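You operate a simulated robot arm through the tools that you are given. There is no shell and no other tool. Be economical: measure what you need, move in short steps, check, and stop when the job is done.

Carry out the task below with a simulated two-armed robot. There is one attempt and no reset: what you move stays moved.

Task
On the top of the road side table, fold the checked cloth in half.

It is judged by the outcome, as a careful person would: the job done as asked, and still so three seconds after it is handed in. It fails if anything else is knocked over, pushed out of place, dropped, spilled or broken. Flat cloth is picked up by pressing the open fingertips on it (5 to 10 N) and closing them slowly along it; thin cloth reads only 2 to 8 mm in the jaws.

Robot
Two 7-joint arms with two-finger parallel grippers on one trunk, on a base that drives. Base frame: it is fixed to the floor where the robot stands at the start and does not move with it; the origin is under the middle of the robot, x ahead of it, y to its left, z up; the surface under the hand at the start is at about z = 0.792. Units: m, degrees, N and s.
The left shoulder is at the start at [0.07, 0.163, 1.095], the right one opposite. With the tool pointing down near the work surface each hand reaches from about 0.4 to 0.88 m from the robot's upright axis, wherever it stands, measured 20 degrees to its own side. Places, roughly: top of the road side table [0.5, 0.1, 0.8]. Payload 3.43 kg a hand.
The tool frame of a hand sits at the grasp point between the pads (the TCP): z along the fingers, y along the line on which they close. The tips reach 0.034 m beyond it. The gripper opens to 0.128 m. The fingers are 0.024 m wide and 0.012 m thick; the gripper's body (0.048 by 0.13 m) begins 0.096 m behind the TCP.
Orientation is that of the tool frame in the base frame, as a unit quaternion [x, y, z, w]. With the fingers straight down and closing along the base's y, the tool's x points along the base's -x, its y along +y and its z along -z.

Tools
- The arms move only by the tool send_rows. It takes "left_rows", "right_rows" or both (then of equal length, played together; a hand with none holds still); each is a list of rows, each a list of 7 numbers: the shift along the base's x, y, z in units of 400 mm (1.0 is 400 mm), then the turn, a rotation vector about the base's x, y, z in units of 60 degrees (1.0 is 60 degrees), then the opening in per cent of the stroke, from 0 (shut) to 100 (fully open). In form: [[dx, dy, dz, rx, ry, rz, grip], ...]. A call has 1 to 10 rows; each row is the pose to reach, as a shift and turn from the pose commanded when the call began. A call with a number of a shift or a turn outside -1 to 1 is refused whole. Each row takes 0.2 s and may step no farther than 0.05 m and 8.6 degrees from the row before; otherwise, or with a gripper value out of range, the whole call is refused. A pose out of reach is approached as far as the arm can. The call stops where the force on the tool passes 40 N (or 10 N more than at its start, if that is more) or the arm is blocked; 0.2 s more then pass. Each finger travels about 0.153 m/s and halts on what it meets, pressing with about 30 N; the grip force reading is that of the motor and also rises with nothing between the fingers. The clock runs only during rows and for 0.2 s after the last one: add rows that repeat a pose to give the fingers time. It gives the time, the measured TCP pose, the force on the tool (base axes), the opening and the grip force at its end, in the units of the frame above (readings bear some noise), with the torque about the TCP (base axes, N m) and any sound that the robot's microphone picked up.
- Cameras (640 x 400 px; columns grow to the right, rows downward): "scene" is now at [0.126, 0.0158, 1.3029]; the picture's right is [0.19, -0.98, -0.00], its down [-0.74, -0.14, -0.65] and it looks along [0.64, 0.12, -0.76] (base axes); focal length 214 px, centre (320, 200). "left" rides on the left gripper at [0.076, 0.011, -0.16] in its tool frame; the picture's right is [-0.15, 0.99, 0.00], its down [-0.88, -0.13, -0.46] and it looks along [-0.45, -0.07, 0.89] (tool axes); focal length 234 px, centre (320, 200). "right" rides on the right gripper at [0.076, -0.011, -0.16] in its tool frame; the picture's right is [0.15, 0.99, 0.00], its down [-0.88, 0.13, -0.46] and it looks along [-0.45, 0.07, 0.89] (tool axes); focal length 234 px, centre (320, 200). There is no depth. A picture from a camera that has moved, and an enlarged one, comes with that camera's place and axes in the base frame and with its lens.
- get_image(camera): a new picture of that camera. It takes no simulated time.
- move_column(by): slides the trunk up (or, below 0, down) by that many m; the arms and the scene camera ride with it, the base frame stays. It gives what a move gives, with no picture.
- base_move(legs): drives the robot by 1 to 6 legs, each [ahead, left, turn to the left] in m, m and degrees, along the robot's own axes; the way and the turn of a leg run together, so that a leg with both is an arc; at most 1.5 m and 180 degrees a leg. The arms and the cameras ride along, it lands a little off, and it stops where it bumps. It gives what a move gives.
- pan_tilt(pan, tilt): turns the head with the scene camera to pan (to the left, within 86 degrees either way) and tilt (down, from -29 to 69), counted from straight ahead of the robot. It gives what a move gives.
- close_up(camera, box): a new picture of the part [left, top, right, bottom] of that camera's present view, enlarged. It takes no simulated time.
- finish_job(): hands the job in; it is judged then, once.

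Go step by step. Nothing tells you exact positions but the pictures and the camera data: compare them with the known pose of the tool, close in by small moves and look again before you grip or let go. The budget is 120 turns and 92 pictures, counting those below and the enlarged ones. Unless the task says otherwise, let go and move clear before handing in, and close with one line.

The tools are called after "Request:" by a JSON object that holds its "op" and its "data". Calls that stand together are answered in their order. send_rows: Moves the arms, as the interface text tells. Its arguments: {"type":"object","properties":{"left_rows":{"type":"array"},"right_rows":{"type":"array"}},"required":[]} The other tools are called the same way: move_column (by) slides the trunk up or down; base_move (legs) drives the base; pan_tilt (pan, tilt) turns the head that bears the scene camera; get_image (camera) takes a picture; close_up (camera, box) takes an enlarged picture of a part of a camera's view; finish_job () hands the job in.

At the start:

```text
clock: 0.0
left_tcp_pos: [0.63, 0.2186, 1.0038]
left_orientation: [0.0, 1.0, 0.0, 0.0]
left_wrist_force: [0.4, 0.3, 0.2]
left_ft_torque: [0.0, -0.01, 0.02]
left_gripper_width: 0.1279
left_grip_force: 0.0
right_tcp_pos: [0.5431, -0.2593, 1.0211]
right_orientation: [0.001, 1.0, 0.0, 0.0]
right_wrist_force: [-0.8, -0.4, -0.1]
right_ft_torque: [-0.02, 0.01, -0.02]
right_gripper_width: 0.1278
right_grip_force: 0.0
trunk travel left (down, up): [-0.575, 0.365]
robot x, y, heading: [-0.0009, 0.0019, 0.1]
head pan, tilt: [10.7, 49.2]
```

scene: 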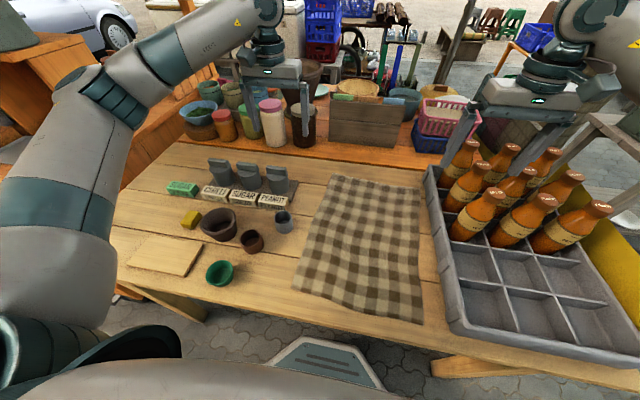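
right: 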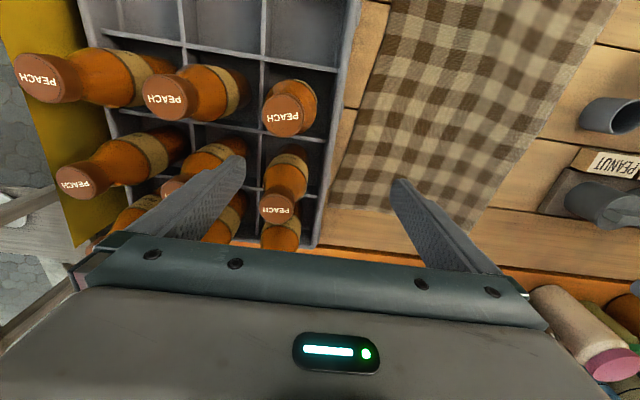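
left: 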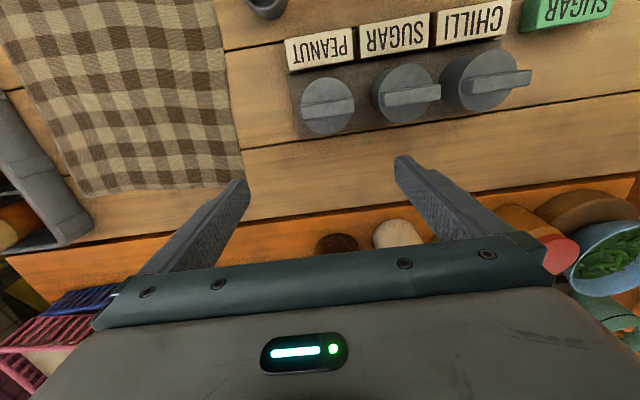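

The checked cloth lies flat at roughly x 0.27–0.67, y −0.2–0.09, with the bottle crate close on its right. I plan to fold the near edge over to the far edge with both hands, so I first lift the hands and back up a little for reach.

Request:
{"op": "send_rows", "data": {"left_rows": [[0, 0, 0.06, 0, 0, 0, 100], [0, 0, 0.12, 0, 0, 0, 100]], "right_rows": [[0, 0, 0.1, 0, 0, 0, 100], [0, 0, 0.2, 0, 0, 0, 100]]}}

Request:
{"op": "base_move", "data": {"legs": [[-0.13, 0, 0]]}}

Request:
{"op": "pan_tilt", "data": {"pan": 0, "tilt": 52}}

Request:
{"op": "get_image", "data": {"camera": "scene"}}

```text
clock: 0.6
left_tcp_pos: [0.6297, 0.2186, 1.0522]
left_orientation: [0.0, 1.0, 0.0, 0.001]
left_wrist_force: [-0.4, 0.6, -0.7]
left_ft_torque: [-0.02, -0.03, 0.03]
left_gripper_width: 0.128
left_grip_force: 0.1
right_tcp_pos: [0.5419, -0.2575, 1.1006]
right_orientation: [-0.001, 1.0, 0.0, -0.001]
right_wrist_force: [-0.8, 0.0, -0.2]
right_ft_torque: [-0.01, -0.02, -0.02]
right_gripper_width: 0.1282
right_grip_force: 0.0
trunk travel left (down, up): [-0.575, 0.365]
robot x, y, heading: [-0.0022, 0.005, 0.2]
head pan, tilt: [10.7, 49.2]
```

```text
clock: 1.9
left_tcp_pos: [0.5005, 0.2191, 1.0514]
left_orientation: [0.001, 1.0, 0.0, -0.001]
left_wrist_force: [-0.7, 0.5, 1.7]
left_ft_torque: [0.01, 0.01, 0.01]
left_gripper_width: 0.128
left_grip_force: 0.1
right_tcp_pos: [0.4129, -0.2585, 1.1005]
right_orientation: [0.001, 1.0, 0.001, 0.0]
right_wrist_force: [0.6, -0.6, 0.6]
right_ft_torque: [-0.01, 0.01, 0.01]
right_gripper_width: 0.1279
right_grip_force: 0.1
trunk travel left (down, up): [-0.575, 0.365]
robot x, y, heading: [-0.1313, 0.0011, -0.1]
head pan, tilt: [10.7, 49.2]
```

```text
clock: 2.6
left_tcp_pos: [0.5009, 0.218, 1.0508]
left_orientation: [0.0, 1.0, 0.0, 0.0]
left_wrist_force: [0.9, 0.2, 0.6]
left_ft_torque: [-0.04, -0.01, -0.02]
left_gripper_width: 0.1281
left_grip_force: 0.1
right_tcp_pos: [0.4121, -0.2582, 1.1009]
right_orientation: [0.0, 1.0, -0.001, -0.001]
right_wrist_force: [-0.1, -0.5, -0.2]
right_ft_torque: [0.0, 0.0, 0.02]
right_gripper_width: 0.1283
right_grip_force: 0.0
trunk travel left (down, up): [-0.575, 0.365]
robot x, y, heading: [-0.1283, -0.0019, -0.2]
head pan, tilt: [0.0, 52.0]
```

```text
88 pictures are left
camera scene: at [-0.0055, 0.0014, 1.2992], right [0.0, -1.0, 0.0], down [-0.79, 0.0, -0.62], along [0.62, 0.0, -0.79], focal length 214 px, centre (320, 200)
```

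scene: 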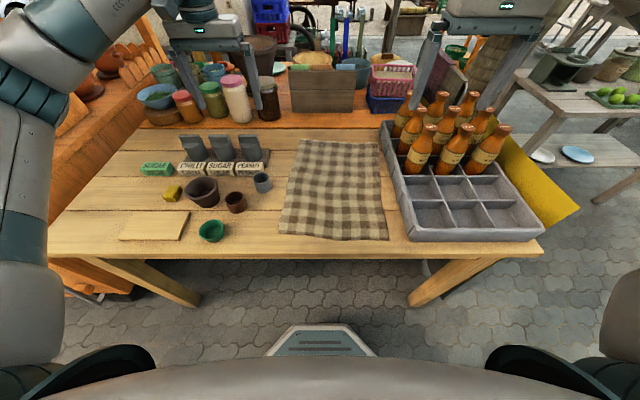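

Request:
{"op": "close_up", "data": {"camera": "scene", "box": [240, 100, 464, 260]}}

```text
2.50 times, centred on (352, 180) of scene
camera zoom: at [-0.0055, 0.0014, 1.2992], right [0.0, -1.0, 0.0], down [-0.79, 0.0, -0.62], along [0.62, 0.0, -0.79], focal length 536 px, centre (240, 250)
```

zoom: 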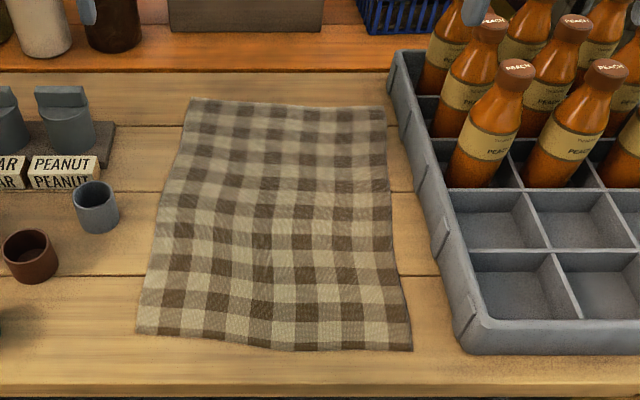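

The cloth's near corners are about (0.279, 0.111) and (0.259, −0.178), with the far ones near (0.69, 0.075) and (0.67, −0.217), so it is turned about −5°. I'll turn the hands so they close along the cloth's long side and bring them above the near edge.

Request:
{"op": "send_rows", "data": {"left_rows": [[-0.039, -0.029, 0, 0, 0, 0.118, 100], [-0.079, -0.058, 0, 0, 0, 0.236, 100], [-0.118, -0.087, 0, 0, 0, 0.354, 100], [-0.157, -0.117, 0, 0, 0, 0.472, 100], [-0.197, -0.146, 0, 0, 0, 0.59, 100], [-0.236, -0.175, 0, 0, 0, 0.708, 100]], "right_rows": [[-0.024, 0.022, 0, 0, 0, -0.132, 100], [-0.048, 0.045, 0, 0, 0, -0.264, 100], [-0.072, 0.067, 0, 0, 0, -0.396, 100], [-0.097, 0.089, 0, 0, 0, -0.528, 100], [-0.121, 0.112, 0, 0, 0, -0.66, 100], [-0.145, 0.134, 0, 0, 0, -0.792, 100]]}}

Request:
{"op": "send_rows", "data": {"left_rows": [[-0.039, -0.029, 0, 0, 0, 0.118, 90], [-0.079, -0.058, 0, 0, 0, 0.236, 80], [-0.118, -0.087, 0, 0, 0, 0.354, 70], [-0.157, -0.117, 0, 0, 0, 0.472, 60], [-0.197, -0.146, 0, 0, 0, 0.59, 50], [-0.236, -0.175, 0, 0, 0, 0.708, 45], [-0.236, -0.175, 0, 0, 0, 0.708, 45]], "right_rows": [[-0.024, 0.022, -0.02, 0, 0, -0.132, 90], [-0.048, 0.045, -0.04, 0, 0, -0.264, 80], [-0.072, 0.067, -0.06, 0, 0, -0.396, 70], [-0.097, 0.089, -0.08, 0, 0, -0.528, 60], [-0.121, 0.112, -0.1, 0, 0, -0.66, 50], [-0.145, 0.134, -0.12, 0, 0, -0.792, 45], [-0.145, 0.134, -0.12, 0, 0, -0.792, 45]]}}

Request:
{"op": "get_image", "data": {"camera": "scene"}}

Request:
{"op": "get_image", "data": {"camera": "left"}}

Request:
{"op": "get_image", "data": {"camera": "right"}}

```text
clock: 4.0
left_tcp_pos: [0.4059, 0.1488, 1.0508]
left_orientation: [-0.363, 0.932, 0.0, 0.0]
left_wrist_force: [-0.2, 0.6, -0.1]
left_ft_torque: [-0.02, -0.05, -0.01]
left_gripper_width: 0.128
left_grip_force: 0.0
right_tcp_pos: [0.3552, -0.2042, 1.1013]
right_orientation: [0.404, 0.915, 0.0, 0.0]
right_wrist_force: [0.0, -0.5, 0.4]
right_ft_torque: [0.05, -0.04, 0.02]
right_gripper_width: 0.1281
right_grip_force: 0.0
trunk travel left (down, up): [-0.575, 0.365]
robot x, y, heading: [-0.1307, 0.0009, 0.0]
head pan, tilt: [0.0, 52.0]
```

```text
clock: 5.6
left_tcp_pos: [0.3125, 0.0771, 1.052]
left_orientation: [-0.676, 0.737, 0.0, 0.0]
left_wrist_force: [-0.1, 1.6, 0.6]
left_ft_torque: [0.02, 0.02, 0.01]
left_gripper_width: 0.0574
left_grip_force: 0.0
right_tcp_pos: [0.2972, -0.1502, 1.0517]
right_orientation: [0.738, 0.675, 0.0, 0.0]
right_wrist_force: [0.3, -0.3, -0.7]
right_ft_torque: [-0.01, 0.0, 0.0]
right_gripper_width: 0.0576
right_grip_force: 0.1
trunk travel left (down, up): [-0.575, 0.365]
robot x, y, heading: [-0.1291, 0.0034, -0.1]
head pan, tilt: [0.0, 52.0]
```

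```text
86 pictures are left
camera scene: at [-0.0052, 0.0015, 1.2991], right [0.0, -1.0, 0.0], down [-0.79, 0.0, -0.62], along [0.62, 0.0, -0.79], focal length 214 px, centre (320, 200)
```

scene: 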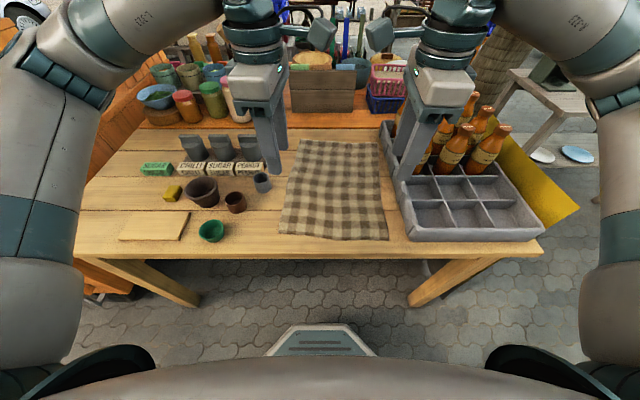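

```text
85 pictures are left
camera left: at [0.295, 0.0026, 1.2103], right [-0.97, 0.23, 0.0], down [0.21, 0.87, 0.46], along [0.11, 0.44, -0.89], focal length 234 px, centre (320, 200)
```

left: 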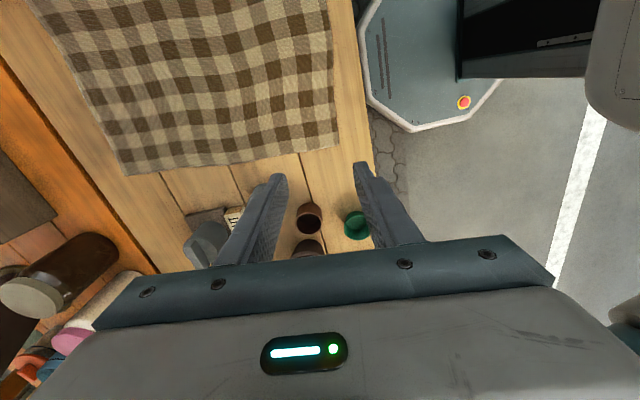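

```text
84 pictures are left
camera right: at [0.2927, -0.0733, 1.2109], right [1.0, 0.06, 0.0], down [0.05, -0.89, 0.46], along [0.03, -0.46, -0.89], focal length 234 px, centre (320, 200)
```

right: 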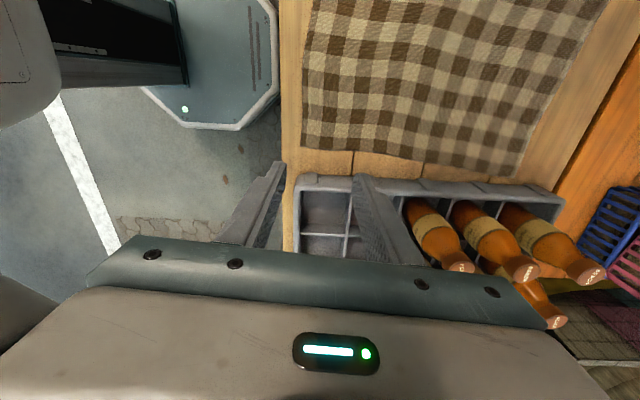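

Both wrist views put the near corners at about (0.284, 0.113) and (0.265, −0.182), so I shift slightly inward from the edge and descend to just above the cloth.

Request:
{"op": "send_rows", "data": {"left_rows": [[0.041, 0, -0.1, 0, 0, 0, 43], [0.041, 0, -0.2, 0, 0, 0, 43], [0.041, 0, -0.3, 0, 0, 0, 43], [0.041, 0, -0.4, 0, 0, 0, 43], [0.041, 0, -0.5, 0, 0, 0, 43], [0.041, 0, -0.5, 0, 0, 0, 43]], "right_rows": [[0.03, 0, -0.1, 0, 0, 0, 43], [0.03, 0, -0.2, 0, 0, 0, 43], [0.03, 0, -0.3, 0, 0, 0, 43], [0.03, 0, -0.4, 0, 0, 0, 43], [0.03, 0, -0.5, 0, 0, 0, 43], [0.03, 0, -0.5, 0, 0, 0, 43]]}}

Request:
{"op": "get_image", "data": {"camera": "left"}}

Request:
{"op": "get_image", "data": {"camera": "right"}}

Request:
{"op": "close_up", "data": {"camera": "scene", "box": [240, 120, 464, 260]}}

```text
clock: 7.0
left_tcp_pos: [0.3286, 0.0782, 0.8515]
left_orientation: [-0.675, 0.738, 0.0, 0.0]
left_wrist_force: [0.2, 0.0, 0.2]
left_ft_torque: [-0.01, -0.04, 0.0]
left_gripper_width: 0.055
left_grip_force: 0.1
right_tcp_pos: [0.3089, -0.15, 0.8513]
right_orientation: [0.738, 0.675, 0.0, 0.0]
right_wrist_force: [0.1, -0.6, -0.6]
right_ft_torque: [-0.02, 0.0, 0.02]
right_gripper_width: 0.0549
right_grip_force: 0.2
trunk travel left (down, up): [-0.575, 0.365]
robot x, y, heading: [-0.1276, -0.0006, 0.1]
head pan, tilt: [0.0, 52.0]
```

```text
83 pictures are left
camera left: at [0.3107, 0.003, 1.01], right [-0.97, 0.23, 0.0], down [0.21, 0.87, 0.46], along [0.11, 0.44, -0.89], focal length 234 px, centre (320, 200)
```

left: 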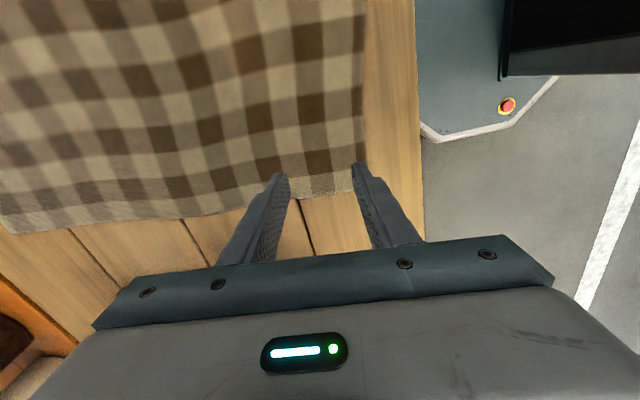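

```text
82 pictures are left
camera right: at [0.3048, -0.0741, 1.0108], right [1.0, 0.06, 0.0], down [0.05, -0.89, 0.46], along [0.03, -0.45, -0.89], focal length 234 px, centre (320, 200)
```

right: 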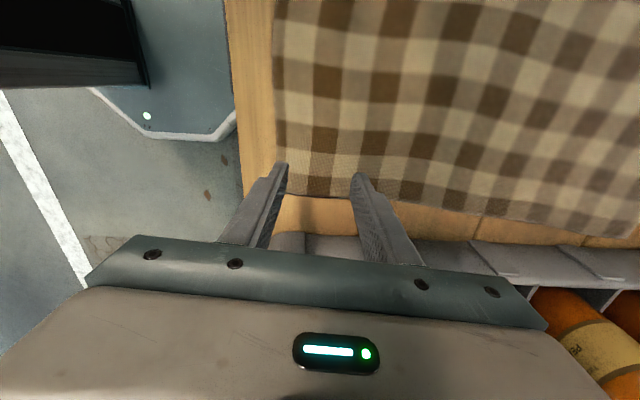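

```text
2.86 times, centred on (352, 190) of scene
camera zoom: at [-0.0059, 0.0014, 1.2992], right [0.0, -1.0, 0.0], down [-0.79, 0.0, -0.62], along [0.62, 0.0, -0.79], focal length 613 px, centre (229, 229)
```

zoom: 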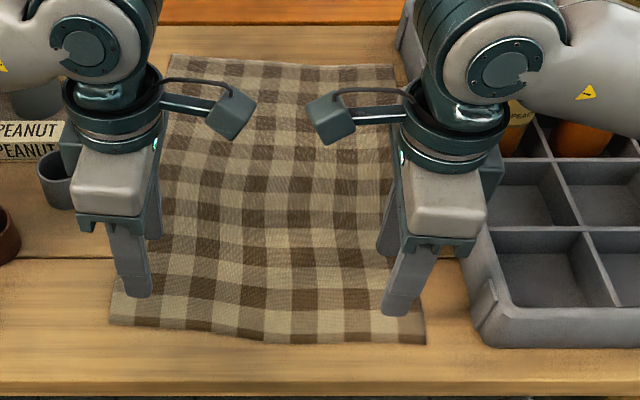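

Both fingertips hover right at the near edge, so I shift 8 mm further onto the cloth and lower until they touch.

Request:
{"op": "send_rows", "data": {"left_rows": [[0.02, 0, 0, 0, 0, 0, 43], [0.02, 0, -0.03, 0, 0, 0, 43], [0.02, 0, -0.055, 0, 0, 0, 43], [0.02, 0, -0.055, 0, 0, 0, 43]], "right_rows": [[0.02, 0, 0, 0, 0, 0, 43], [0.02, 0, -0.03, 0, 0, 0, 43], [0.02, 0, -0.055, 0, 0, 0, 43], [0.02, 0, -0.055, 0, 0, 0, 43]]}}

```text
clock: 8.0
left_tcp_pos: [0.337, 0.0779, 0.8289]
left_orientation: [-0.675, 0.738, 0.0, 0.0]
left_wrist_force: [0.0, -0.8, -0.2]
left_ft_torque: [-0.03, 0.02, 0.03]
left_gripper_width: 0.0552
left_grip_force: 0.0
right_tcp_pos: [0.3166, -0.1507, 0.83]
right_orientation: [0.738, 0.675, 0.0, 0.0]
right_wrist_force: [0.2, 0.7, -0.2]
right_ft_torque: [-0.01, 0.0, -0.02]
right_gripper_width: 0.0551
right_grip_force: 0.0
trunk travel left (down, up): [-0.575, 0.365]
robot x, y, heading: [-0.133, 0.0024, -0.2]
head pan, tilt: [0.0, 52.0]
```

Request:
{"op": "send_rows", "data": {"left_rows": [[0, 0, -0.005, 0, 0, 0, 43], [0, 0, -0.01, 0, 0, 0, 43], [0, 0, -0.01, 0, 0, 0, 43]], "right_rows": [[0, 0, -0.005, 0, 0, 0, 43], [0, 0, -0.01, 0, 0, 0, 43], [0, 0, -0.01, 0, 0, 0, 43]]}}

```text
clock: 8.8
left_tcp_pos: [0.3374, 0.0773, 0.8245]
left_orientation: [-0.675, 0.737, 0.0, 0.0]
left_wrist_force: [-0.2, -0.2, 0.0]
left_ft_torque: [-0.02, -0.02, 0.03]
left_gripper_width: 0.0548
left_grip_force: 0.0
right_tcp_pos: [0.3165, -0.1513, 0.8262]
right_orientation: [0.738, 0.675, 0.0, 0.0]
right_wrist_force: [0.5, 0.1, -0.4]
right_ft_torque: [-0.02, -0.01, -0.02]
right_gripper_width: 0.0549
right_grip_force: 0.1
trunk travel left (down, up): [-0.575, 0.365]
robot x, y, heading: [-0.1284, 0.0004, -0.2]
head pan, tilt: [0.0, 52.0]
```

Request:
{"op": "send_rows", "data": {"left_rows": [[0, 0, -0.005, 0, 0, 0, 43], [0, 0, -0.005, 0, 0, 0, 43]], "right_rows": [[0, 0, -0.005, 0, 0, 0, 43], [0, 0, -0.005, 0, 0, 0, 43]]}}

Request:
{"op": "send_rows", "data": {"left_rows": [[0, 0, -0.004, 0, 0, 0, 43], [0, 0, -0.004, 0, 0, 0, 43]], "right_rows": [[0, 0, -0.005, 0, 0, 0, 43], [0, 0, -0.005, 0, 0, 0, 43]]}}

```text
clock: 9.4
left_tcp_pos: [0.3368, 0.0773, 0.8238]
left_orientation: [-0.675, 0.738, 0.0, 0.0]
left_wrist_force: [0.4, -0.1, 0.2]
left_ft_torque: [-0.02, -0.03, 0.0]
left_gripper_width: 0.055
left_grip_force: 0.0
right_tcp_pos: [0.3171, -0.1508, 0.8232]
right_orientation: [0.738, 0.675, 0.0, 0.0]
right_wrist_force: [0.1, 0.0, -0.6]
right_ft_torque: [-0.02, 0.0, 0.0]
right_gripper_width: 0.0549
right_grip_force: 0.0
trunk travel left (down, up): [-0.575, 0.365]
robot x, y, heading: [-0.1297, -0.006, -0.1]
head pan, tilt: [0.0, 52.0]
```

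```text
clock: 10.0
left_tcp_pos: [0.3369, 0.0781, 0.822]
left_orientation: [-0.675, 0.738, 0.0, 0.0]
left_wrist_force: [-0.3, 0.6, 0.9]
left_ft_torque: [0.0, 0.0, -0.01]
left_gripper_width: 0.0551
left_grip_force: 0.1
right_tcp_pos: [0.3167, -0.1511, 0.8216]
right_orientation: [0.738, 0.675, 0.0, 0.0]
right_wrist_force: [0.6, 0.0, -0.3]
right_ft_torque: [0.0, -0.01, -0.01]
right_gripper_width: 0.055
right_grip_force: 0.0
trunk travel left (down, up): [-0.575, 0.365]
robot x, y, heading: [-0.1284, -0.0019, -0.4]
head pan, tilt: [0.0, 52.0]
```

No contact yet, so I keep lowering in small steps.

Request:
{"op": "send_rows", "data": {"left_rows": [[0, 0, -0.004, 0, 0, 0, 43], [0, 0, -0.004, 0, 0, 0, 43]], "right_rows": [[0, 0, -0.004, 0, 0, 0, 43], [0, 0, -0.004, 0, 0, 0, 43]]}}

Request:
{"op": "send_rows", "data": {"left_rows": [[0, 0, -0.004, 0, 0, 0, 43], [0, 0, -0.004, 0, 0, 0, 43]], "right_rows": [[0, 0, -0.004, 0, 0, 0, 43], [0, 0, -0.004, 0, 0, 0, 43]]}}

Request:
{"op": "get_image", "data": {"camera": "left"}}

Request:
{"op": "get_image", "data": {"camera": "right"}}

```text
clock: 10.6
left_tcp_pos: [0.3376, 0.078, 0.8193]
left_orientation: [-0.675, 0.738, 0.0, 0.0]
left_wrist_force: [1.0, 0.3, -0.5]
left_ft_torque: [0.02, 0.0, 0.0]
left_gripper_width: 0.0548
left_grip_force: 0.1
right_tcp_pos: [0.3167, -0.1515, 0.8206]
right_orientation: [0.738, 0.675, 0.0, 0.001]
right_wrist_force: [0.4, 0.3, 0.1]
right_ft_torque: [0.0, 0.0, -0.02]
right_gripper_width: 0.0547
right_grip_force: 0.0
trunk travel left (down, up): [-0.575, 0.365]
robot x, y, heading: [-0.1276, 0.0024, -0.0]
head pan, tilt: [0.0, 52.0]
```

```text
clock: 11.2
left_tcp_pos: [0.3358, 0.0789, 0.8184]
left_orientation: [-0.675, 0.738, 0.0, 0.0]
left_wrist_force: [0.0, 0.0, 0.0]
left_ft_torque: [0.01, -0.02, 0.0]
left_gripper_width: 0.055
left_grip_force: 0.0
right_tcp_pos: [0.3169, -0.1509, 0.8199]
right_orientation: [0.738, 0.674, 0.0, 0.0]
right_wrist_force: [0.5, -0.5, 0.5]
right_ft_torque: [0.01, -0.02, -0.01]
right_gripper_width: 0.055
right_grip_force: 0.1
trunk travel left (down, up): [-0.575, 0.365]
robot x, y, heading: [-0.1293, 0.0017, 0.2]
head pan, tilt: [0.0, 52.0]
```

```text
80 pictures are left
camera left: at [0.3189, 0.0034, 0.9778], right [-0.97, 0.23, 0.0], down [0.21, 0.87, 0.46], along [0.11, 0.44, -0.89], focal length 234 px, centre (320, 200)
```

left: 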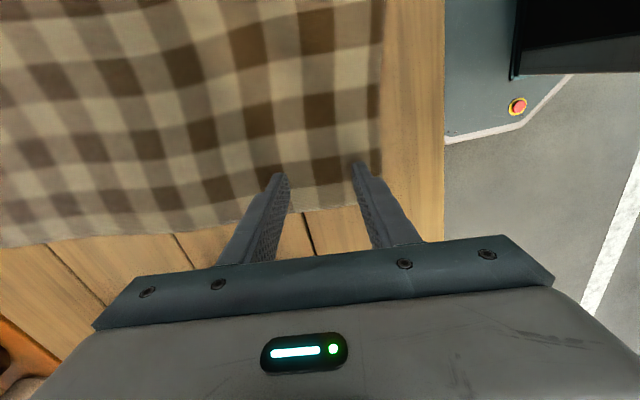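

```text
79 pictures are left
camera right: at [0.3128, -0.0746, 0.978], right [1.0, 0.06, 0.0], down [0.05, -0.89, 0.46], along [0.03, -0.45, -0.89], focal length 234 px, centre (320, 200)
```

right: 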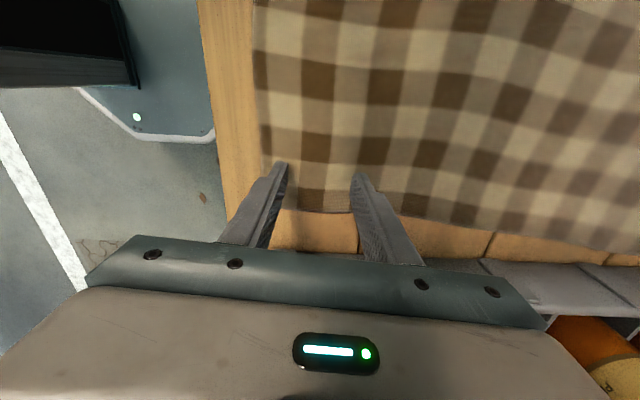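

Still no force; triangulating the corner suggests the tabletop is nearer z ≈ 0.78. I keep lowering slowly.

Request:
{"op": "send_rows", "data": {"left_rows": [[0, 0, -0.006, 0, 0, 0, 43], [0, 0, -0.006, 0, 0, 0, 43]], "right_rows": [[0, 0, -0.008, 0, 0, 0, 43], [0, 0, -0.008, 0, 0, 0, 43]]}}

Request:
{"op": "send_rows", "data": {"left_rows": [[0, 0, -0.005, 0, 0, 0, 43], [0, 0, -0.005, 0, 0, 0, 43]], "right_rows": [[0, 0, -0.005, 0, 0, 0, 43], [0, 0, -0.005, 0, 0, 0, 43]]}}

Request:
{"op": "send_rows", "data": {"left_rows": [[0, 0, -0.005, 0, 0, 0, 43], [0, 0, -0.005, 0, 0, 0, 43]], "right_rows": [[0, 0, -0.005, 0, 0, 0, 43], [0, 0, -0.005, 0, 0, 0, 43]]}}

```text
clock: 11.8
left_tcp_pos: [0.3356, 0.0786, 0.8161]
left_orientation: [-0.675, 0.738, 0.0, 0.0]
left_wrist_force: [0.5, 0.2, 0.1]
left_ft_torque: [0.02, 0.0, 0.0]
left_gripper_width: 0.055
left_grip_force: 0.1
right_tcp_pos: [0.3156, -0.1509, 0.8164]
right_orientation: [0.738, 0.675, 0.0, -0.001]
right_wrist_force: [0.0, -1.4, 2.3]
right_ft_torque: [-0.01, -0.02, -0.01]
right_gripper_width: 0.0552
right_grip_force: 0.0
trunk travel left (down, up): [-0.575, 0.365]
robot x, y, heading: [-0.1256, -0.0001, -0.0]
head pan, tilt: [0.0, 52.0]
```

```text
clock: 12.4
left_tcp_pos: [0.3364, 0.0791, 0.8166]
left_orientation: [-0.675, 0.738, 0.0, 0.0]
left_wrist_force: [2.6, 0.1, 10.5]
left_ft_torque: [0.07, 0.1, -0.01]
left_gripper_width: 0.0547
left_grip_force: 0.1
right_tcp_pos: [0.3156, -0.1511, 0.815]
right_orientation: [0.738, 0.675, 0.0, 0.001]
right_wrist_force: [3.1, -2.2, 15.6]
right_ft_torque: [-0.08, 0.22, 0.05]
right_gripper_width: 0.0545
right_grip_force: 0.1
trunk travel left (down, up): [-0.575, 0.365]
robot x, y, heading: [-0.1289, -0.0003, -0.4]
head pan, tilt: [0.0, 52.0]
```

```text
clock: 13.1
left_tcp_pos: [0.3362, 0.0782, 0.8148]
left_orientation: [-0.675, 0.738, -0.004, 0.002]
left_wrist_force: [0.4, 3.4, 20.2]
left_ft_torque: [0.22, 0.61, -0.13]
left_gripper_width: 0.055
left_grip_force: 0.0
right_tcp_pos: [0.3163, -0.1514, 0.8161]
right_orientation: [0.737, 0.676, 0.004, 0.001]
right_wrist_force: [-0.6, -3.5, 20.8]
right_ft_torque: [-0.1, 0.65, 0.1]
right_gripper_width: 0.0553
right_grip_force: 0.1
trunk travel left (down, up): [-0.575, 0.365]
robot x, y, heading: [-0.1309, 0.0003, 0.1]
head pan, tilt: [0.0, 52.0]
stopped in row 2 (right hand): the force on the tool passed its limit at 41 N (the readings are from after the stop); the commanded pose is now the measured one
```

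Contact at TCP z ≈ 0.816, now pressing about 20 N. I ease off a little to reach 5–10 N.

Request:
{"op": "send_rows", "data": {"left_rows": [[0, 0, 0.002, 0, 0, 0, 43], [0, 0, 0.002, 0, 0, 0, 43]], "right_rows": [[0, 0, 0.002, 0, 0, 0, 43], [0, 0, 0.002, 0, 0, 0, 43]]}}

```text
clock: 13.7
left_tcp_pos: [0.3362, 0.0786, 0.8152]
left_orientation: [-0.675, 0.737, -0.003, 0.001]
left_wrist_force: [2.1, 2.7, 20.2]
left_ft_torque: [0.24, 0.5, -0.1]
left_gripper_width: 0.0544
left_grip_force: 0.0
right_tcp_pos: [0.3162, -0.1509, 0.815]
right_orientation: [0.738, 0.675, 0.003, 0.002]
right_wrist_force: [1.1, -2.9, 24.7]
right_ft_torque: [-0.06, 0.69, 0.14]
right_gripper_width: 0.0548
right_grip_force: 0.0
trunk travel left (down, up): [-0.575, 0.365]
robot x, y, heading: [-0.1292, 0.0029, 0.0]
head pan, tilt: [0.0, 52.0]
```

Request:
{"op": "send_rows", "data": {"left_rows": [[0, 0, 0.003, 0, 0, 0, 43], [0, 0, 0.003, 0, 0, 0, 43]], "right_rows": [[0, 0, 0.004, 0, 0, 0, 43], [0, 0, 0.004, 0, 0, 0, 43]]}}

```text
clock: 14.3
left_tcp_pos: [0.3372, 0.078, 0.8158]
left_orientation: [-0.675, 0.738, -0.001, 0.0]
left_wrist_force: [-0.5, 1.5, 12.4]
left_ft_torque: [0.17, 0.29, -0.1]
left_gripper_width: 0.0545
left_grip_force: 0.0
right_tcp_pos: [0.3154, -0.1509, 0.8154]
right_orientation: [0.738, 0.675, 0.002, 0.001]
right_wrist_force: [0.6, 0.7, 9.4]
right_ft_torque: [-0.02, 0.16, 0.02]
right_gripper_width: 0.0547
right_grip_force: 0.1
trunk travel left (down, up): [-0.575, 0.365]
robot x, y, heading: [-0.1277, -0.0024, 0.1]
head pan, tilt: [0.0, 52.0]
```

Force is now about 10 N on each hand, so I start closing slowly.

Request:
{"op": "send_rows", "data": {"left_rows": [[0, 0, 0.001, 0, 0, 0, 40], [0, 0, 0.001, 0, 0, 0, 37], [0, 0, 0.001, 0, 0, 0, 34], [0, 0, 0.001, 0, 0, 0, 31], [0, 0, 0.001, 0, 0, 0, 28], [0, 0, 0.001, 0, 0, 0, 25]], "right_rows": [[0, 0, 0, 0, 0, 0, 40], [0, 0, 0, 0, 0, 0, 37], [0, 0, 0, 0, 0, 0, 34], [0, 0, 0, 0, 0, 0, 31], [0, 0, 0, 0, 0, 0, 28], [0, 0, 0, 0, 0, 0, 25]]}}

Request:
{"op": "get_image", "data": {"camera": "left"}}

Request:
{"op": "get_image", "data": {"camera": "right"}}

```text
clock: 15.7
left_tcp_pos: [0.3377, 0.0786, 0.8158]
left_orientation: [-0.675, 0.738, 0.0, 0.0]
left_wrist_force: [0.1, 0.2, 2.5]
left_ft_torque: [0.01, 0.01, -0.01]
left_gripper_width: 0.0318
left_grip_force: 0.1
right_tcp_pos: [0.3181, -0.1511, 0.8155]
right_orientation: [0.738, 0.675, 0.002, 0.001]
right_wrist_force: [-0.2, 0.3, 5.1]
right_ft_torque: [-0.06, 0.09, -0.01]
right_gripper_width: 0.0315
right_grip_force: 0.1
trunk travel left (down, up): [-0.575, 0.365]
robot x, y, heading: [-0.1289, -0.002, -0.2]
head pan, tilt: [0.0, 52.0]
```

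```text
78 pictures are left
camera left: at [0.3191, 0.0032, 0.9752], right [-0.97, 0.23, 0.0], down [0.21, 0.87, 0.46], along [0.11, 0.44, -0.89], focal length 234 px, centre (320, 200)
```

left: 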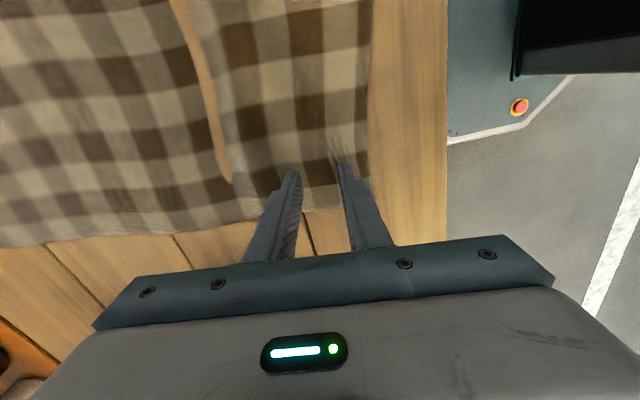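

```text
77 pictures are left
camera right: at [0.3127, -0.0748, 0.9753], right [1.0, 0.06, 0.0], down [0.05, -0.89, 0.45], along [0.03, -0.45, -0.89], focal length 234 px, centre (320, 200)
```

right: 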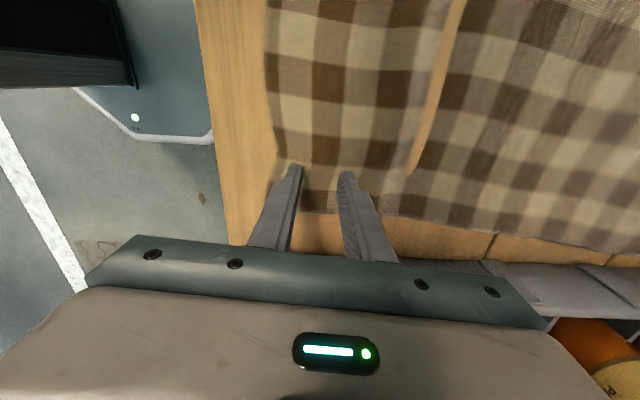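

The cloth moves with the fingers. I press the left one a touch more and keep closing.

Request:
{"op": "send_rows", "data": {"left_rows": [[0, 0, -0.002, 0, 0, 0, 22], [0, 0, -0.002, 0, 0, 0, 19], [0, 0, -0.002, 0, 0, 0, 16], [0, 0, -0.002, 0, 0, 0, 13], [0, 0, -0.002, 0, 0, 0, 10], [0, 0, -0.002, 0, 0, 0, 7], [0, 0, -0.002, 0, 0, 0, 7]], "right_rows": [[0, 0, -0.001, 0, 0, 0, 22], [0, 0, -0.001, 0, 0, 0, 19], [0, 0, -0.001, 0, 0, 0, 16], [0, 0, -0.001, 0, 0, 0, 13], [0, 0, -0.001, 0, 0, 0, 10], [0, 0, -0.001, 0, 0, 0, 7], [0, 0, -0.001, 0, 0, 0, 7]]}}

Request:
{"op": "get_image", "data": {"camera": "left"}}

Request:
{"op": "get_image", "data": {"camera": "right"}}

```text
clock: 17.3
left_tcp_pos: [0.3377, 0.0788, 0.8159]
left_orientation: [-0.674, 0.738, -0.002, 0.0]
left_wrist_force: [-0.9, -0.7, 8.8]
left_ft_torque: [-0.02, 0.04, 0.01]
left_gripper_width: 0.0069
left_grip_force: 0.0
right_tcp_pos: [0.3167, -0.1513, 0.8156]
right_orientation: [0.738, 0.675, 0.002, 0.001]
right_wrist_force: [1.6, 1.2, 8.4]
right_ft_torque: [0.0, -0.02, -0.01]
right_gripper_width: 0.0072
right_grip_force: 0.0
trunk travel left (down, up): [-0.575, 0.365]
robot x, y, heading: [-0.1254, 0.0011, -0.3]
head pan, tilt: [0.0, 52.0]
```

```text
76 pictures are left
camera left: at [0.3187, 0.0032, 0.9749], right [-0.97, 0.23, 0.0], down [0.21, 0.87, 0.46], along [0.11, 0.44, -0.89], focal length 234 px, centre (320, 200)
```

left: 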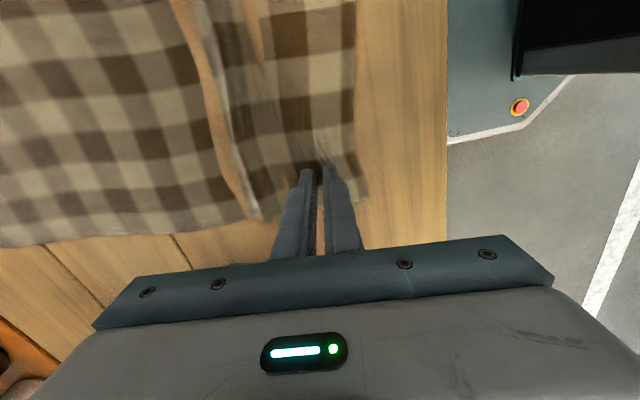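

```text
75 pictures are left
camera right: at [0.3124, -0.0746, 0.9752], right [1.0, 0.06, 0.0], down [0.05, -0.89, 0.45], along [0.03, -0.45, -0.89], focal length 234 px, centre (320, 200)
```

right: 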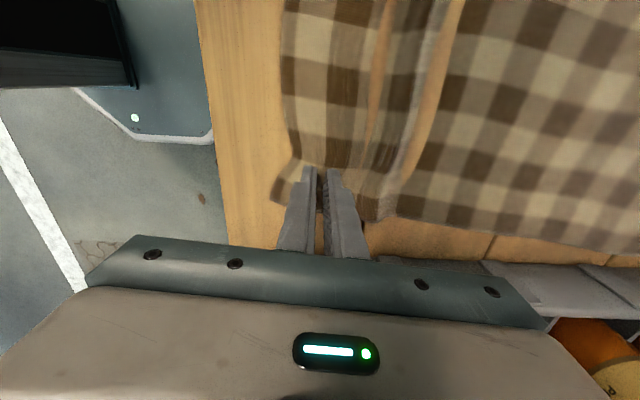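

The cloth is bunching between the tips; I close fully and read the jaw opening.

Request:
{"op": "send_rows", "data": {"left_rows": [[0, 0, 0, 0, 0, 0, 4], [0, 0, 0, 0, 0, 0, 2], [0, 0, 0, 0, 0, 0, 0], [0, 0, 0, 0, 0, 0, 0], [0, 0, 0, 0, 0, 0, 0]], "right_rows": [[0, 0, 0, 0, 0, 0, 4], [0, 0, 0, 0, 0, 0, 2], [0, 0, 0, 0, 0, 0, 0], [0, 0, 0, 0, 0, 0, 0], [0, 0, 0, 0, 0, 0, 0]]}}

Request:
{"op": "send_rows", "data": {"left_rows": [[0, 0, 0.02, 0, 0, 0, 0], [0, 0, 0.05, 0, 0, 0, 0], [0, 0, 0.08, 0, 0, 0, 0], [0, 0, 0.1, 0, 0, 0, 0]], "right_rows": [[0, 0, 0.02, 0, 0, 0, 0], [0, 0, 0.05, 0, 0, 0, 0], [0, 0, 0.08, 0, 0, 0, 0], [0, 0, 0.1, 0, 0, 0, 0]]}}

Request:
{"op": "close_up", "data": {"camera": "scene", "box": [240, 120, 464, 260]}}

Request:
{"op": "get_image", "data": {"camera": "left"}}

Request:
{"op": "get_image", "data": {"camera": "right"}}

```text
clock: 18.5
left_tcp_pos: [0.3371, 0.0789, 0.815]
left_orientation: [-0.675, 0.738, -0.002, 0.0]
left_wrist_force: [-2.2, 0.0, 9.2]
left_ft_torque: [0.04, 0.1, 0.0]
left_gripper_width: 0.0
left_grip_force: 30.0
right_tcp_pos: [0.3163, -0.1513, 0.8162]
right_orientation: [0.738, 0.675, 0.002, 0.001]
right_wrist_force: [-1.8, 1.1, 6.9]
right_ft_torque: [0.05, 0.04, 0.02]
right_gripper_width: 0.0004
right_grip_force: 30.5
trunk travel left (down, up): [-0.575, 0.365]
robot x, y, heading: [-0.1288, 0.0005, -0.1]
head pan, tilt: [0.0, 52.0]
```

```text
clock: 19.5
left_tcp_pos: [0.3374, 0.079, 0.8549]
left_orientation: [-0.675, 0.738, -0.001, 0.001]
left_wrist_force: [-0.6, 0.5, -0.2]
left_ft_torque: [0.02, 0.01, 0.0]
left_gripper_width: 0.0
left_grip_force: 29.7
right_tcp_pos: [0.317, -0.1512, 0.8546]
right_orientation: [0.738, 0.675, 0.002, 0.0]
right_wrist_force: [0.5, -0.5, 0.6]
right_ft_torque: [0.01, -0.02, -0.02]
right_gripper_width: 0.0
right_grip_force: 29.7
trunk travel left (down, up): [-0.575, 0.365]
robot x, y, heading: [-0.1356, -0.0, -0.3]
head pan, tilt: [0.0, 52.0]
```

```text
2.86 times, centred on (352, 190) of scene
camera zoom: at [-0.0056, 0.0013, 1.2991], right [0.0, -1.0, 0.0], down [-0.79, 0.0, -0.62], along [0.62, 0.0, -0.79], focal length 613 px, centre (229, 229)
```

zoom: 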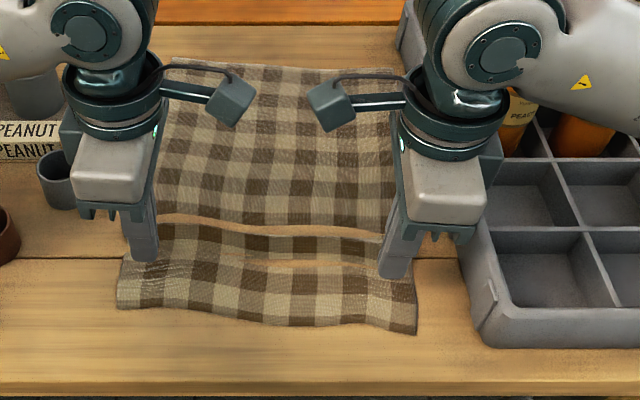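

```text
73 pictures are left
camera left: at [0.3188, 0.003, 1.0147], right [-0.97, 0.23, 0.0], down [0.21, 0.87, 0.46], along [0.11, 0.44, -0.89], focal length 234 px, centre (320, 200)
```

left: 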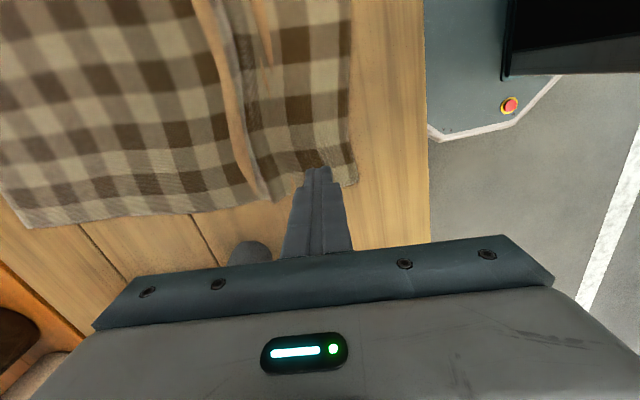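

```text
72 pictures are left
camera right: at [0.3133, -0.0748, 1.0149], right [1.0, 0.06, 0.0], down [0.05, -0.89, 0.45], along [0.03, -0.45, -0.89], focal length 234 px, centre (320, 200)
```

right: 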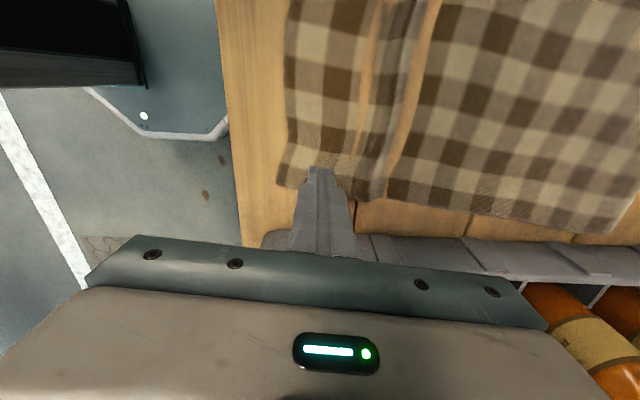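

The fingers closed empty: the cloth rippled but slipped out from between them. I look closely at the ripples before trying again.

Request:
{"op": "close_up", "data": {"camera": "left", "box": [160, 0, 400, 220]}}

Request:
{"op": "close_up", "data": {"camera": "right", "box": [240, 0, 480, 220]}}

Request:
{"op": "close_up", "data": {"camera": "scene", "box": [270, 180, 400, 250]}}

```text
1.82 times, centred on (280, 110) of left
camera zoom: at [0.3188, 0.003, 1.0147], right [-0.97, 0.23, 0.0], down [0.21, 0.87, 0.46], along [0.11, 0.44, -0.89], focal length 426 px, centre (393, 364)
```

zoom: 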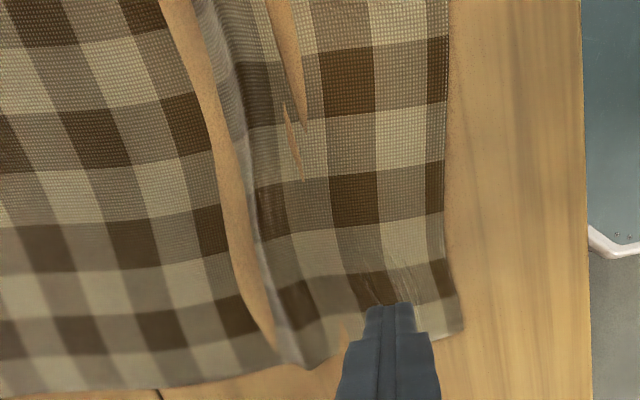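

```text
1.82 times, centred on (360, 110) of right
camera zoom: at [0.3133, -0.0748, 1.0149], right [1.0, 0.06, 0.0], down [0.05, -0.89, 0.45], along [0.03, -0.45, -0.89], focal length 426 px, centre (247, 364)
```

zoom: 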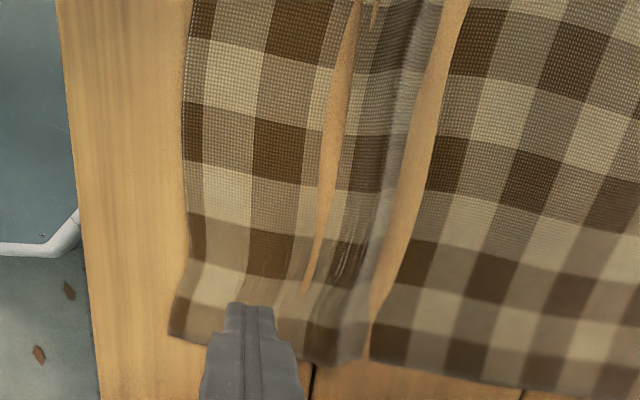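

```text
4.92 times, centred on (335, 215) of scene
camera zoom: at [-0.0056, 0.0013, 1.2991], right [0.0, -1.0, 0.0], down [-0.79, 0.0, -0.62], along [0.62, 0.0, -0.79], focal length 1056 px, centre (246, 126)
```

zoom: 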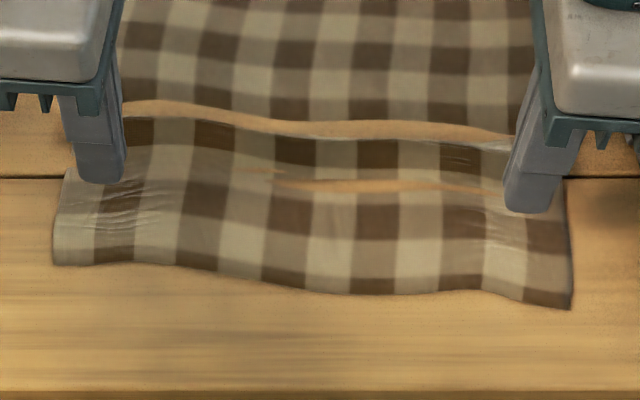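

The torque while pressing showed nearly all the load on the near finger, so the inner one slipped. I'll re-open, tilt the inner finger about 1° lower, and press again just inside the edge.

Request:
{"op": "send_rows", "data": {"left_rows": [[0.022, 0, 0, 0, 0.017, 0, 20], [0.022, 0, 0, 0, 0.017, 0, 39], [0.022, 0, -0.04, 0, 0.017, 0, 39], [0.022, 0, -0.085, 0, 0.017, 0, 39], [0.022, 0, -0.085, 0, 0.017, 0, 39]], "right_rows": [[0.0075, 0, 0, 0, 0.017, 0, 20], [0.0075, 0, 0, 0, 0.017, 0, 39], [0.0075, 0, -0.04, 0, 0.017, 0, 39], [0.0075, 0, -0.085, 0, 0.017, 0, 39], [0.0075, 0, -0.085, 0, 0.017, 0, 39]]}}

Request:
{"op": "send_rows", "data": {"left_rows": [[0, 0, -0.01, 0, 0, 0, 39], [0, 0, -0.01, 0, 0, 0, 39]], "right_rows": [[0, 0, -0.01, 0, 0, 0, 39], [0, 0, -0.01, 0, 0, 0, 39]]}}

Request:
{"op": "get_image", "data": {"camera": "left"}}

Request:
{"op": "get_image", "data": {"camera": "right"}}

```text
clock: 20.7
left_tcp_pos: [0.3462, 0.0786, 0.8206]
left_orientation: [-0.675, 0.737, 0.004, -0.007]
left_wrist_force: [-0.4, 0.5, 0.5]
left_ft_torque: [-0.01, 0.01, 0.01]
left_gripper_width: 0.0501
left_grip_force: 0.0
right_tcp_pos: [0.3197, -0.1516, 0.8215]
right_orientation: [0.738, 0.675, -0.005, -0.007]
right_wrist_force: [-0.5, -0.4, 1.6]
right_ft_torque: [-0.01, 0.01, 0.02]
right_gripper_width: 0.05
right_grip_force: 0.0
trunk travel left (down, up): [-0.575, 0.365]
robot x, y, heading: [-0.1288, 0.0006, -0.1]
head pan, tilt: [0.0, 52.0]
```

```text
clock: 21.3
left_tcp_pos: [0.3476, 0.0791, 0.8164]
left_orientation: [-0.675, 0.738, 0.005, -0.006]
left_wrist_force: [0.2, 0.9, -0.2]
left_ft_torque: [-0.02, -0.04, -0.01]
left_gripper_width: 0.05
left_grip_force: 0.2
right_tcp_pos: [0.3207, -0.1517, 0.8161]
right_orientation: [0.738, 0.675, -0.005, -0.006]
right_wrist_force: [0.4, -0.5, 0.6]
right_ft_torque: [0.01, 0.0, 0.02]
right_gripper_width: 0.0498
right_grip_force: 0.1
trunk travel left (down, up): [-0.575, 0.365]
robot x, y, heading: [-0.1266, 0.0007, 0.0]
head pan, tilt: [0.0, 52.0]
```

```text
68 pictures are left
camera left: at [0.3314, 0.0035, 0.9766], right [-0.97, 0.23, 0.01], down [0.21, 0.87, 0.45], along [0.09, 0.44, -0.89], focal length 234 px, centre (320, 200)
```

left: 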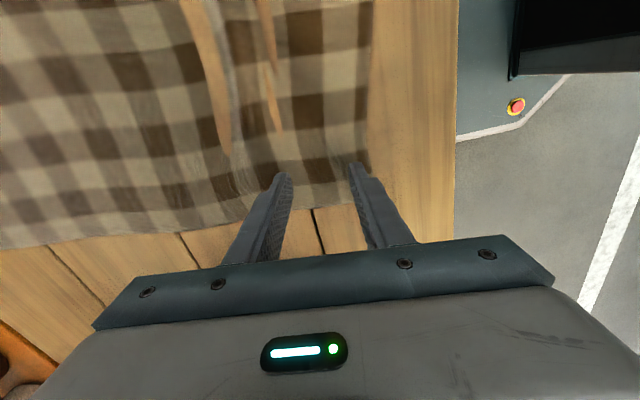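

```text
67 pictures are left
camera right: at [0.3192, -0.0748, 0.9769], right [1.0, 0.06, -0.02], down [0.06, -0.89, 0.45], along [0.01, -0.45, -0.89], focal length 234 px, centre (320, 200)
```

right: 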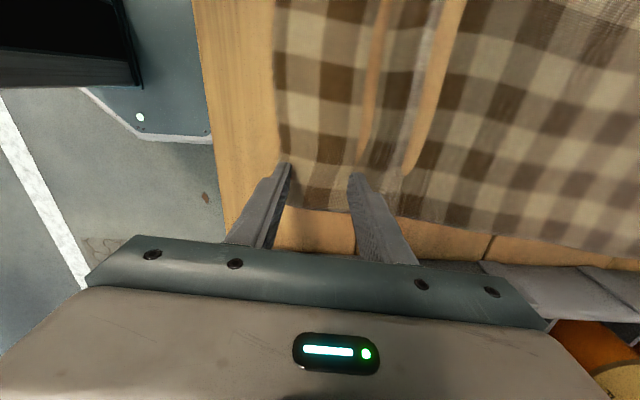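

Both finger pairs straddle the first few squares inside the edge. Now lowering to contact and checking the torque balance.

Request:
{"op": "send_rows", "data": {"left_rows": [[0, 0, -0.003, 0, 0, 0, 39], [0, 0, -0.003, 0, 0, 0, 39], [0, 0, -0.003, 0, 0, 0, 39]], "right_rows": [[0, 0, -0.003, 0, 0, 0, 39], [0, 0, -0.003, 0, 0, 0, 39], [0, 0, -0.003, 0, 0, 0, 39]]}}

Request:
{"op": "send_rows", "data": {"left_rows": [[0, 0, -0.003, 0, 0, 0, 39], [0, 0, -0.003, 0, 0, 0, 39], [0, 0, -0.003, 0, 0, 0, 39]], "right_rows": [[0, 0, -0.003, 0, 0, 0, 39], [0, 0, -0.003, 0, 0, 0, 39], [0, 0, -0.003, 0, 0, 0, 39]]}}

```text
clock: 22.1
left_tcp_pos: [0.3472, 0.0782, 0.8166]
left_orientation: [-0.675, 0.738, 0.005, -0.006]
left_wrist_force: [1.0, -1.3, 2.8]
left_ft_torque: [0.02, -0.13, 0.02]
left_gripper_width: 0.0504
left_grip_force: 0.2
right_tcp_pos: [0.3207, -0.1516, 0.8169]
right_orientation: [0.738, 0.675, -0.006, -0.006]
right_wrist_force: [-0.5, 0.3, 1.5]
right_ft_torque: [-0.02, -0.04, 0.02]
right_gripper_width: 0.0498
right_grip_force: 0.1
trunk travel left (down, up): [-0.575, 0.365]
robot x, y, heading: [-0.1309, 0.0026, -0.0]
head pan, tilt: [0.0, 52.0]
```

```text
clock: 22.9
left_tcp_pos: [0.3441, 0.0787, 0.8171]
left_orientation: [-0.675, 0.738, 0.005, -0.006]
left_wrist_force: [-2.6, -0.4, 15.6]
left_ft_torque: [0.06, -0.41, 0.01]
left_gripper_width: 0.0481
left_grip_force: 0.0
right_tcp_pos: [0.3196, -0.1504, 0.8158]
right_orientation: [0.738, 0.675, -0.004, -0.006]
right_wrist_force: [1.6, 0.6, 3.7]
right_ft_torque: [-0.03, -0.23, 0.02]
right_gripper_width: 0.0507
right_grip_force: 0.7
trunk travel left (down, up): [-0.575, 0.365]
robot x, y, heading: [-0.1286, -0.0031, -0.1]
head pan, tilt: [0.0, 52.0]
```

Now the inner finger carries the load; half that tilt should balance it.

Request:
{"op": "send_rows", "data": {"left_rows": [[0, 0, 0, 0, -0.008, 0, 39], [0, 0, 0, 0, -0.008, 0, 39]], "right_rows": [[0, 0, 0, 0, -0.008, 0, 39], [0, 0, -0.003, 0, -0.008, 0, 39]]}}

```text
clock: 23.5
left_tcp_pos: [0.3444, 0.0782, 0.8141]
left_orientation: [-0.675, 0.738, 0.001, -0.003]
left_wrist_force: [-1.5, -0.3, 12.0]
left_ft_torque: [0.04, -0.19, 0.03]
left_gripper_width: 0.048
left_grip_force: 0.0
right_tcp_pos: [0.3192, -0.1522, 0.8155]
right_orientation: [0.738, 0.675, -0.001, -0.003]
right_wrist_force: [-0.6, -2.0, 16.2]
right_ft_torque: [-0.15, -0.26, -0.04]
right_gripper_width: 0.0504
right_grip_force: 0.4
trunk travel left (down, up): [-0.575, 0.365]
robot x, y, heading: [-0.1266, -0.002, -0.1]
head pan, tilt: [0.0, 52.0]
```

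Load is now shared between both fingers at 12–16 N total. Closing slowly.

Request:
{"op": "send_rows", "data": {"left_rows": [[0, 0, 0, 0, 0, 0, 37], [0, 0, 0, 0, 0, 0, 35], [0, 0, 0, 0, 0, 0, 33], [0, 0, 0, 0, 0, 0, 31], [0, 0, 0, 0, 0, 0, 29], [0, 0, 0, 0, 0, 0, 27], [0, 0, 0, 0, 0, 0, 25], [0, 0, 0, 0, 0, 0, 23]], "right_rows": [[0, 0, 0, 0, 0, 0, 37], [0, 0, 0, 0, 0, 0, 35], [0, 0, 0, 0, 0, 0, 33], [0, 0, 0, 0, 0, 0, 31], [0, 0, 0, 0, 0, 0, 29], [0, 0, 0, 0, 0, 0, 27], [0, 0, 0, 0, 0, 0, 25], [0, 0, 0, 0, 0, 0, 23]]}}

Request:
{"op": "get_image", "data": {"camera": "left"}}

Request:
{"op": "get_image", "data": {"camera": "right"}}

```text
clock: 25.3
left_tcp_pos: [0.3448, 0.0802, 0.8163]
left_orientation: [-0.674, 0.738, 0.002, -0.002]
left_wrist_force: [-0.5, 0.1, 3.8]
left_ft_torque: [0.03, -0.03, -0.04]
left_gripper_width: 0.0288
left_grip_force: 0.0
right_tcp_pos: [0.3184, -0.1508, 0.815]
right_orientation: [0.738, 0.675, -0.002, -0.002]
right_wrist_force: [-2.0, 0.1, 29.9]
right_ft_torque: [-0.28, -0.25, 0.03]
right_gripper_width: 0.0279
right_grip_force: 0.1
trunk travel left (down, up): [-0.575, 0.365]
robot x, y, heading: [-0.1292, -0.0024, 0.1]
head pan, tilt: [0.0, 52.0]
```

```text
66 pictures are left
camera left: at [0.3273, 0.0041, 0.9752], right [-0.97, 0.23, 0.0], down [0.21, 0.87, 0.45], along [0.1, 0.44, -0.89], focal length 234 px, centre (320, 200)
```

left: 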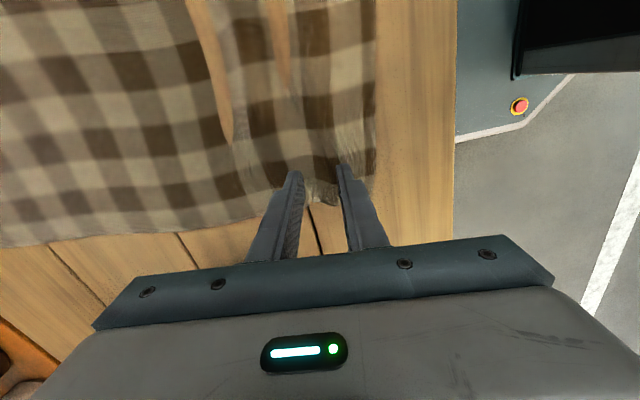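

```text
65 pictures are left
camera right: at [0.3156, -0.0741, 0.975], right [1.0, 0.06, 0.0], down [0.05, -0.89, 0.45], along [0.02, -0.45, -0.89], focal length 234 px, centre (320, 200)
```

right: 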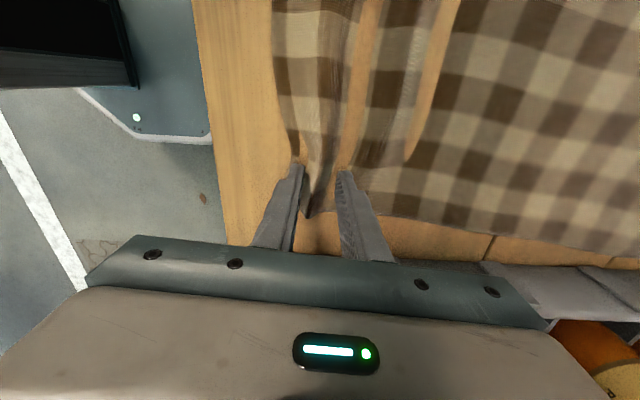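

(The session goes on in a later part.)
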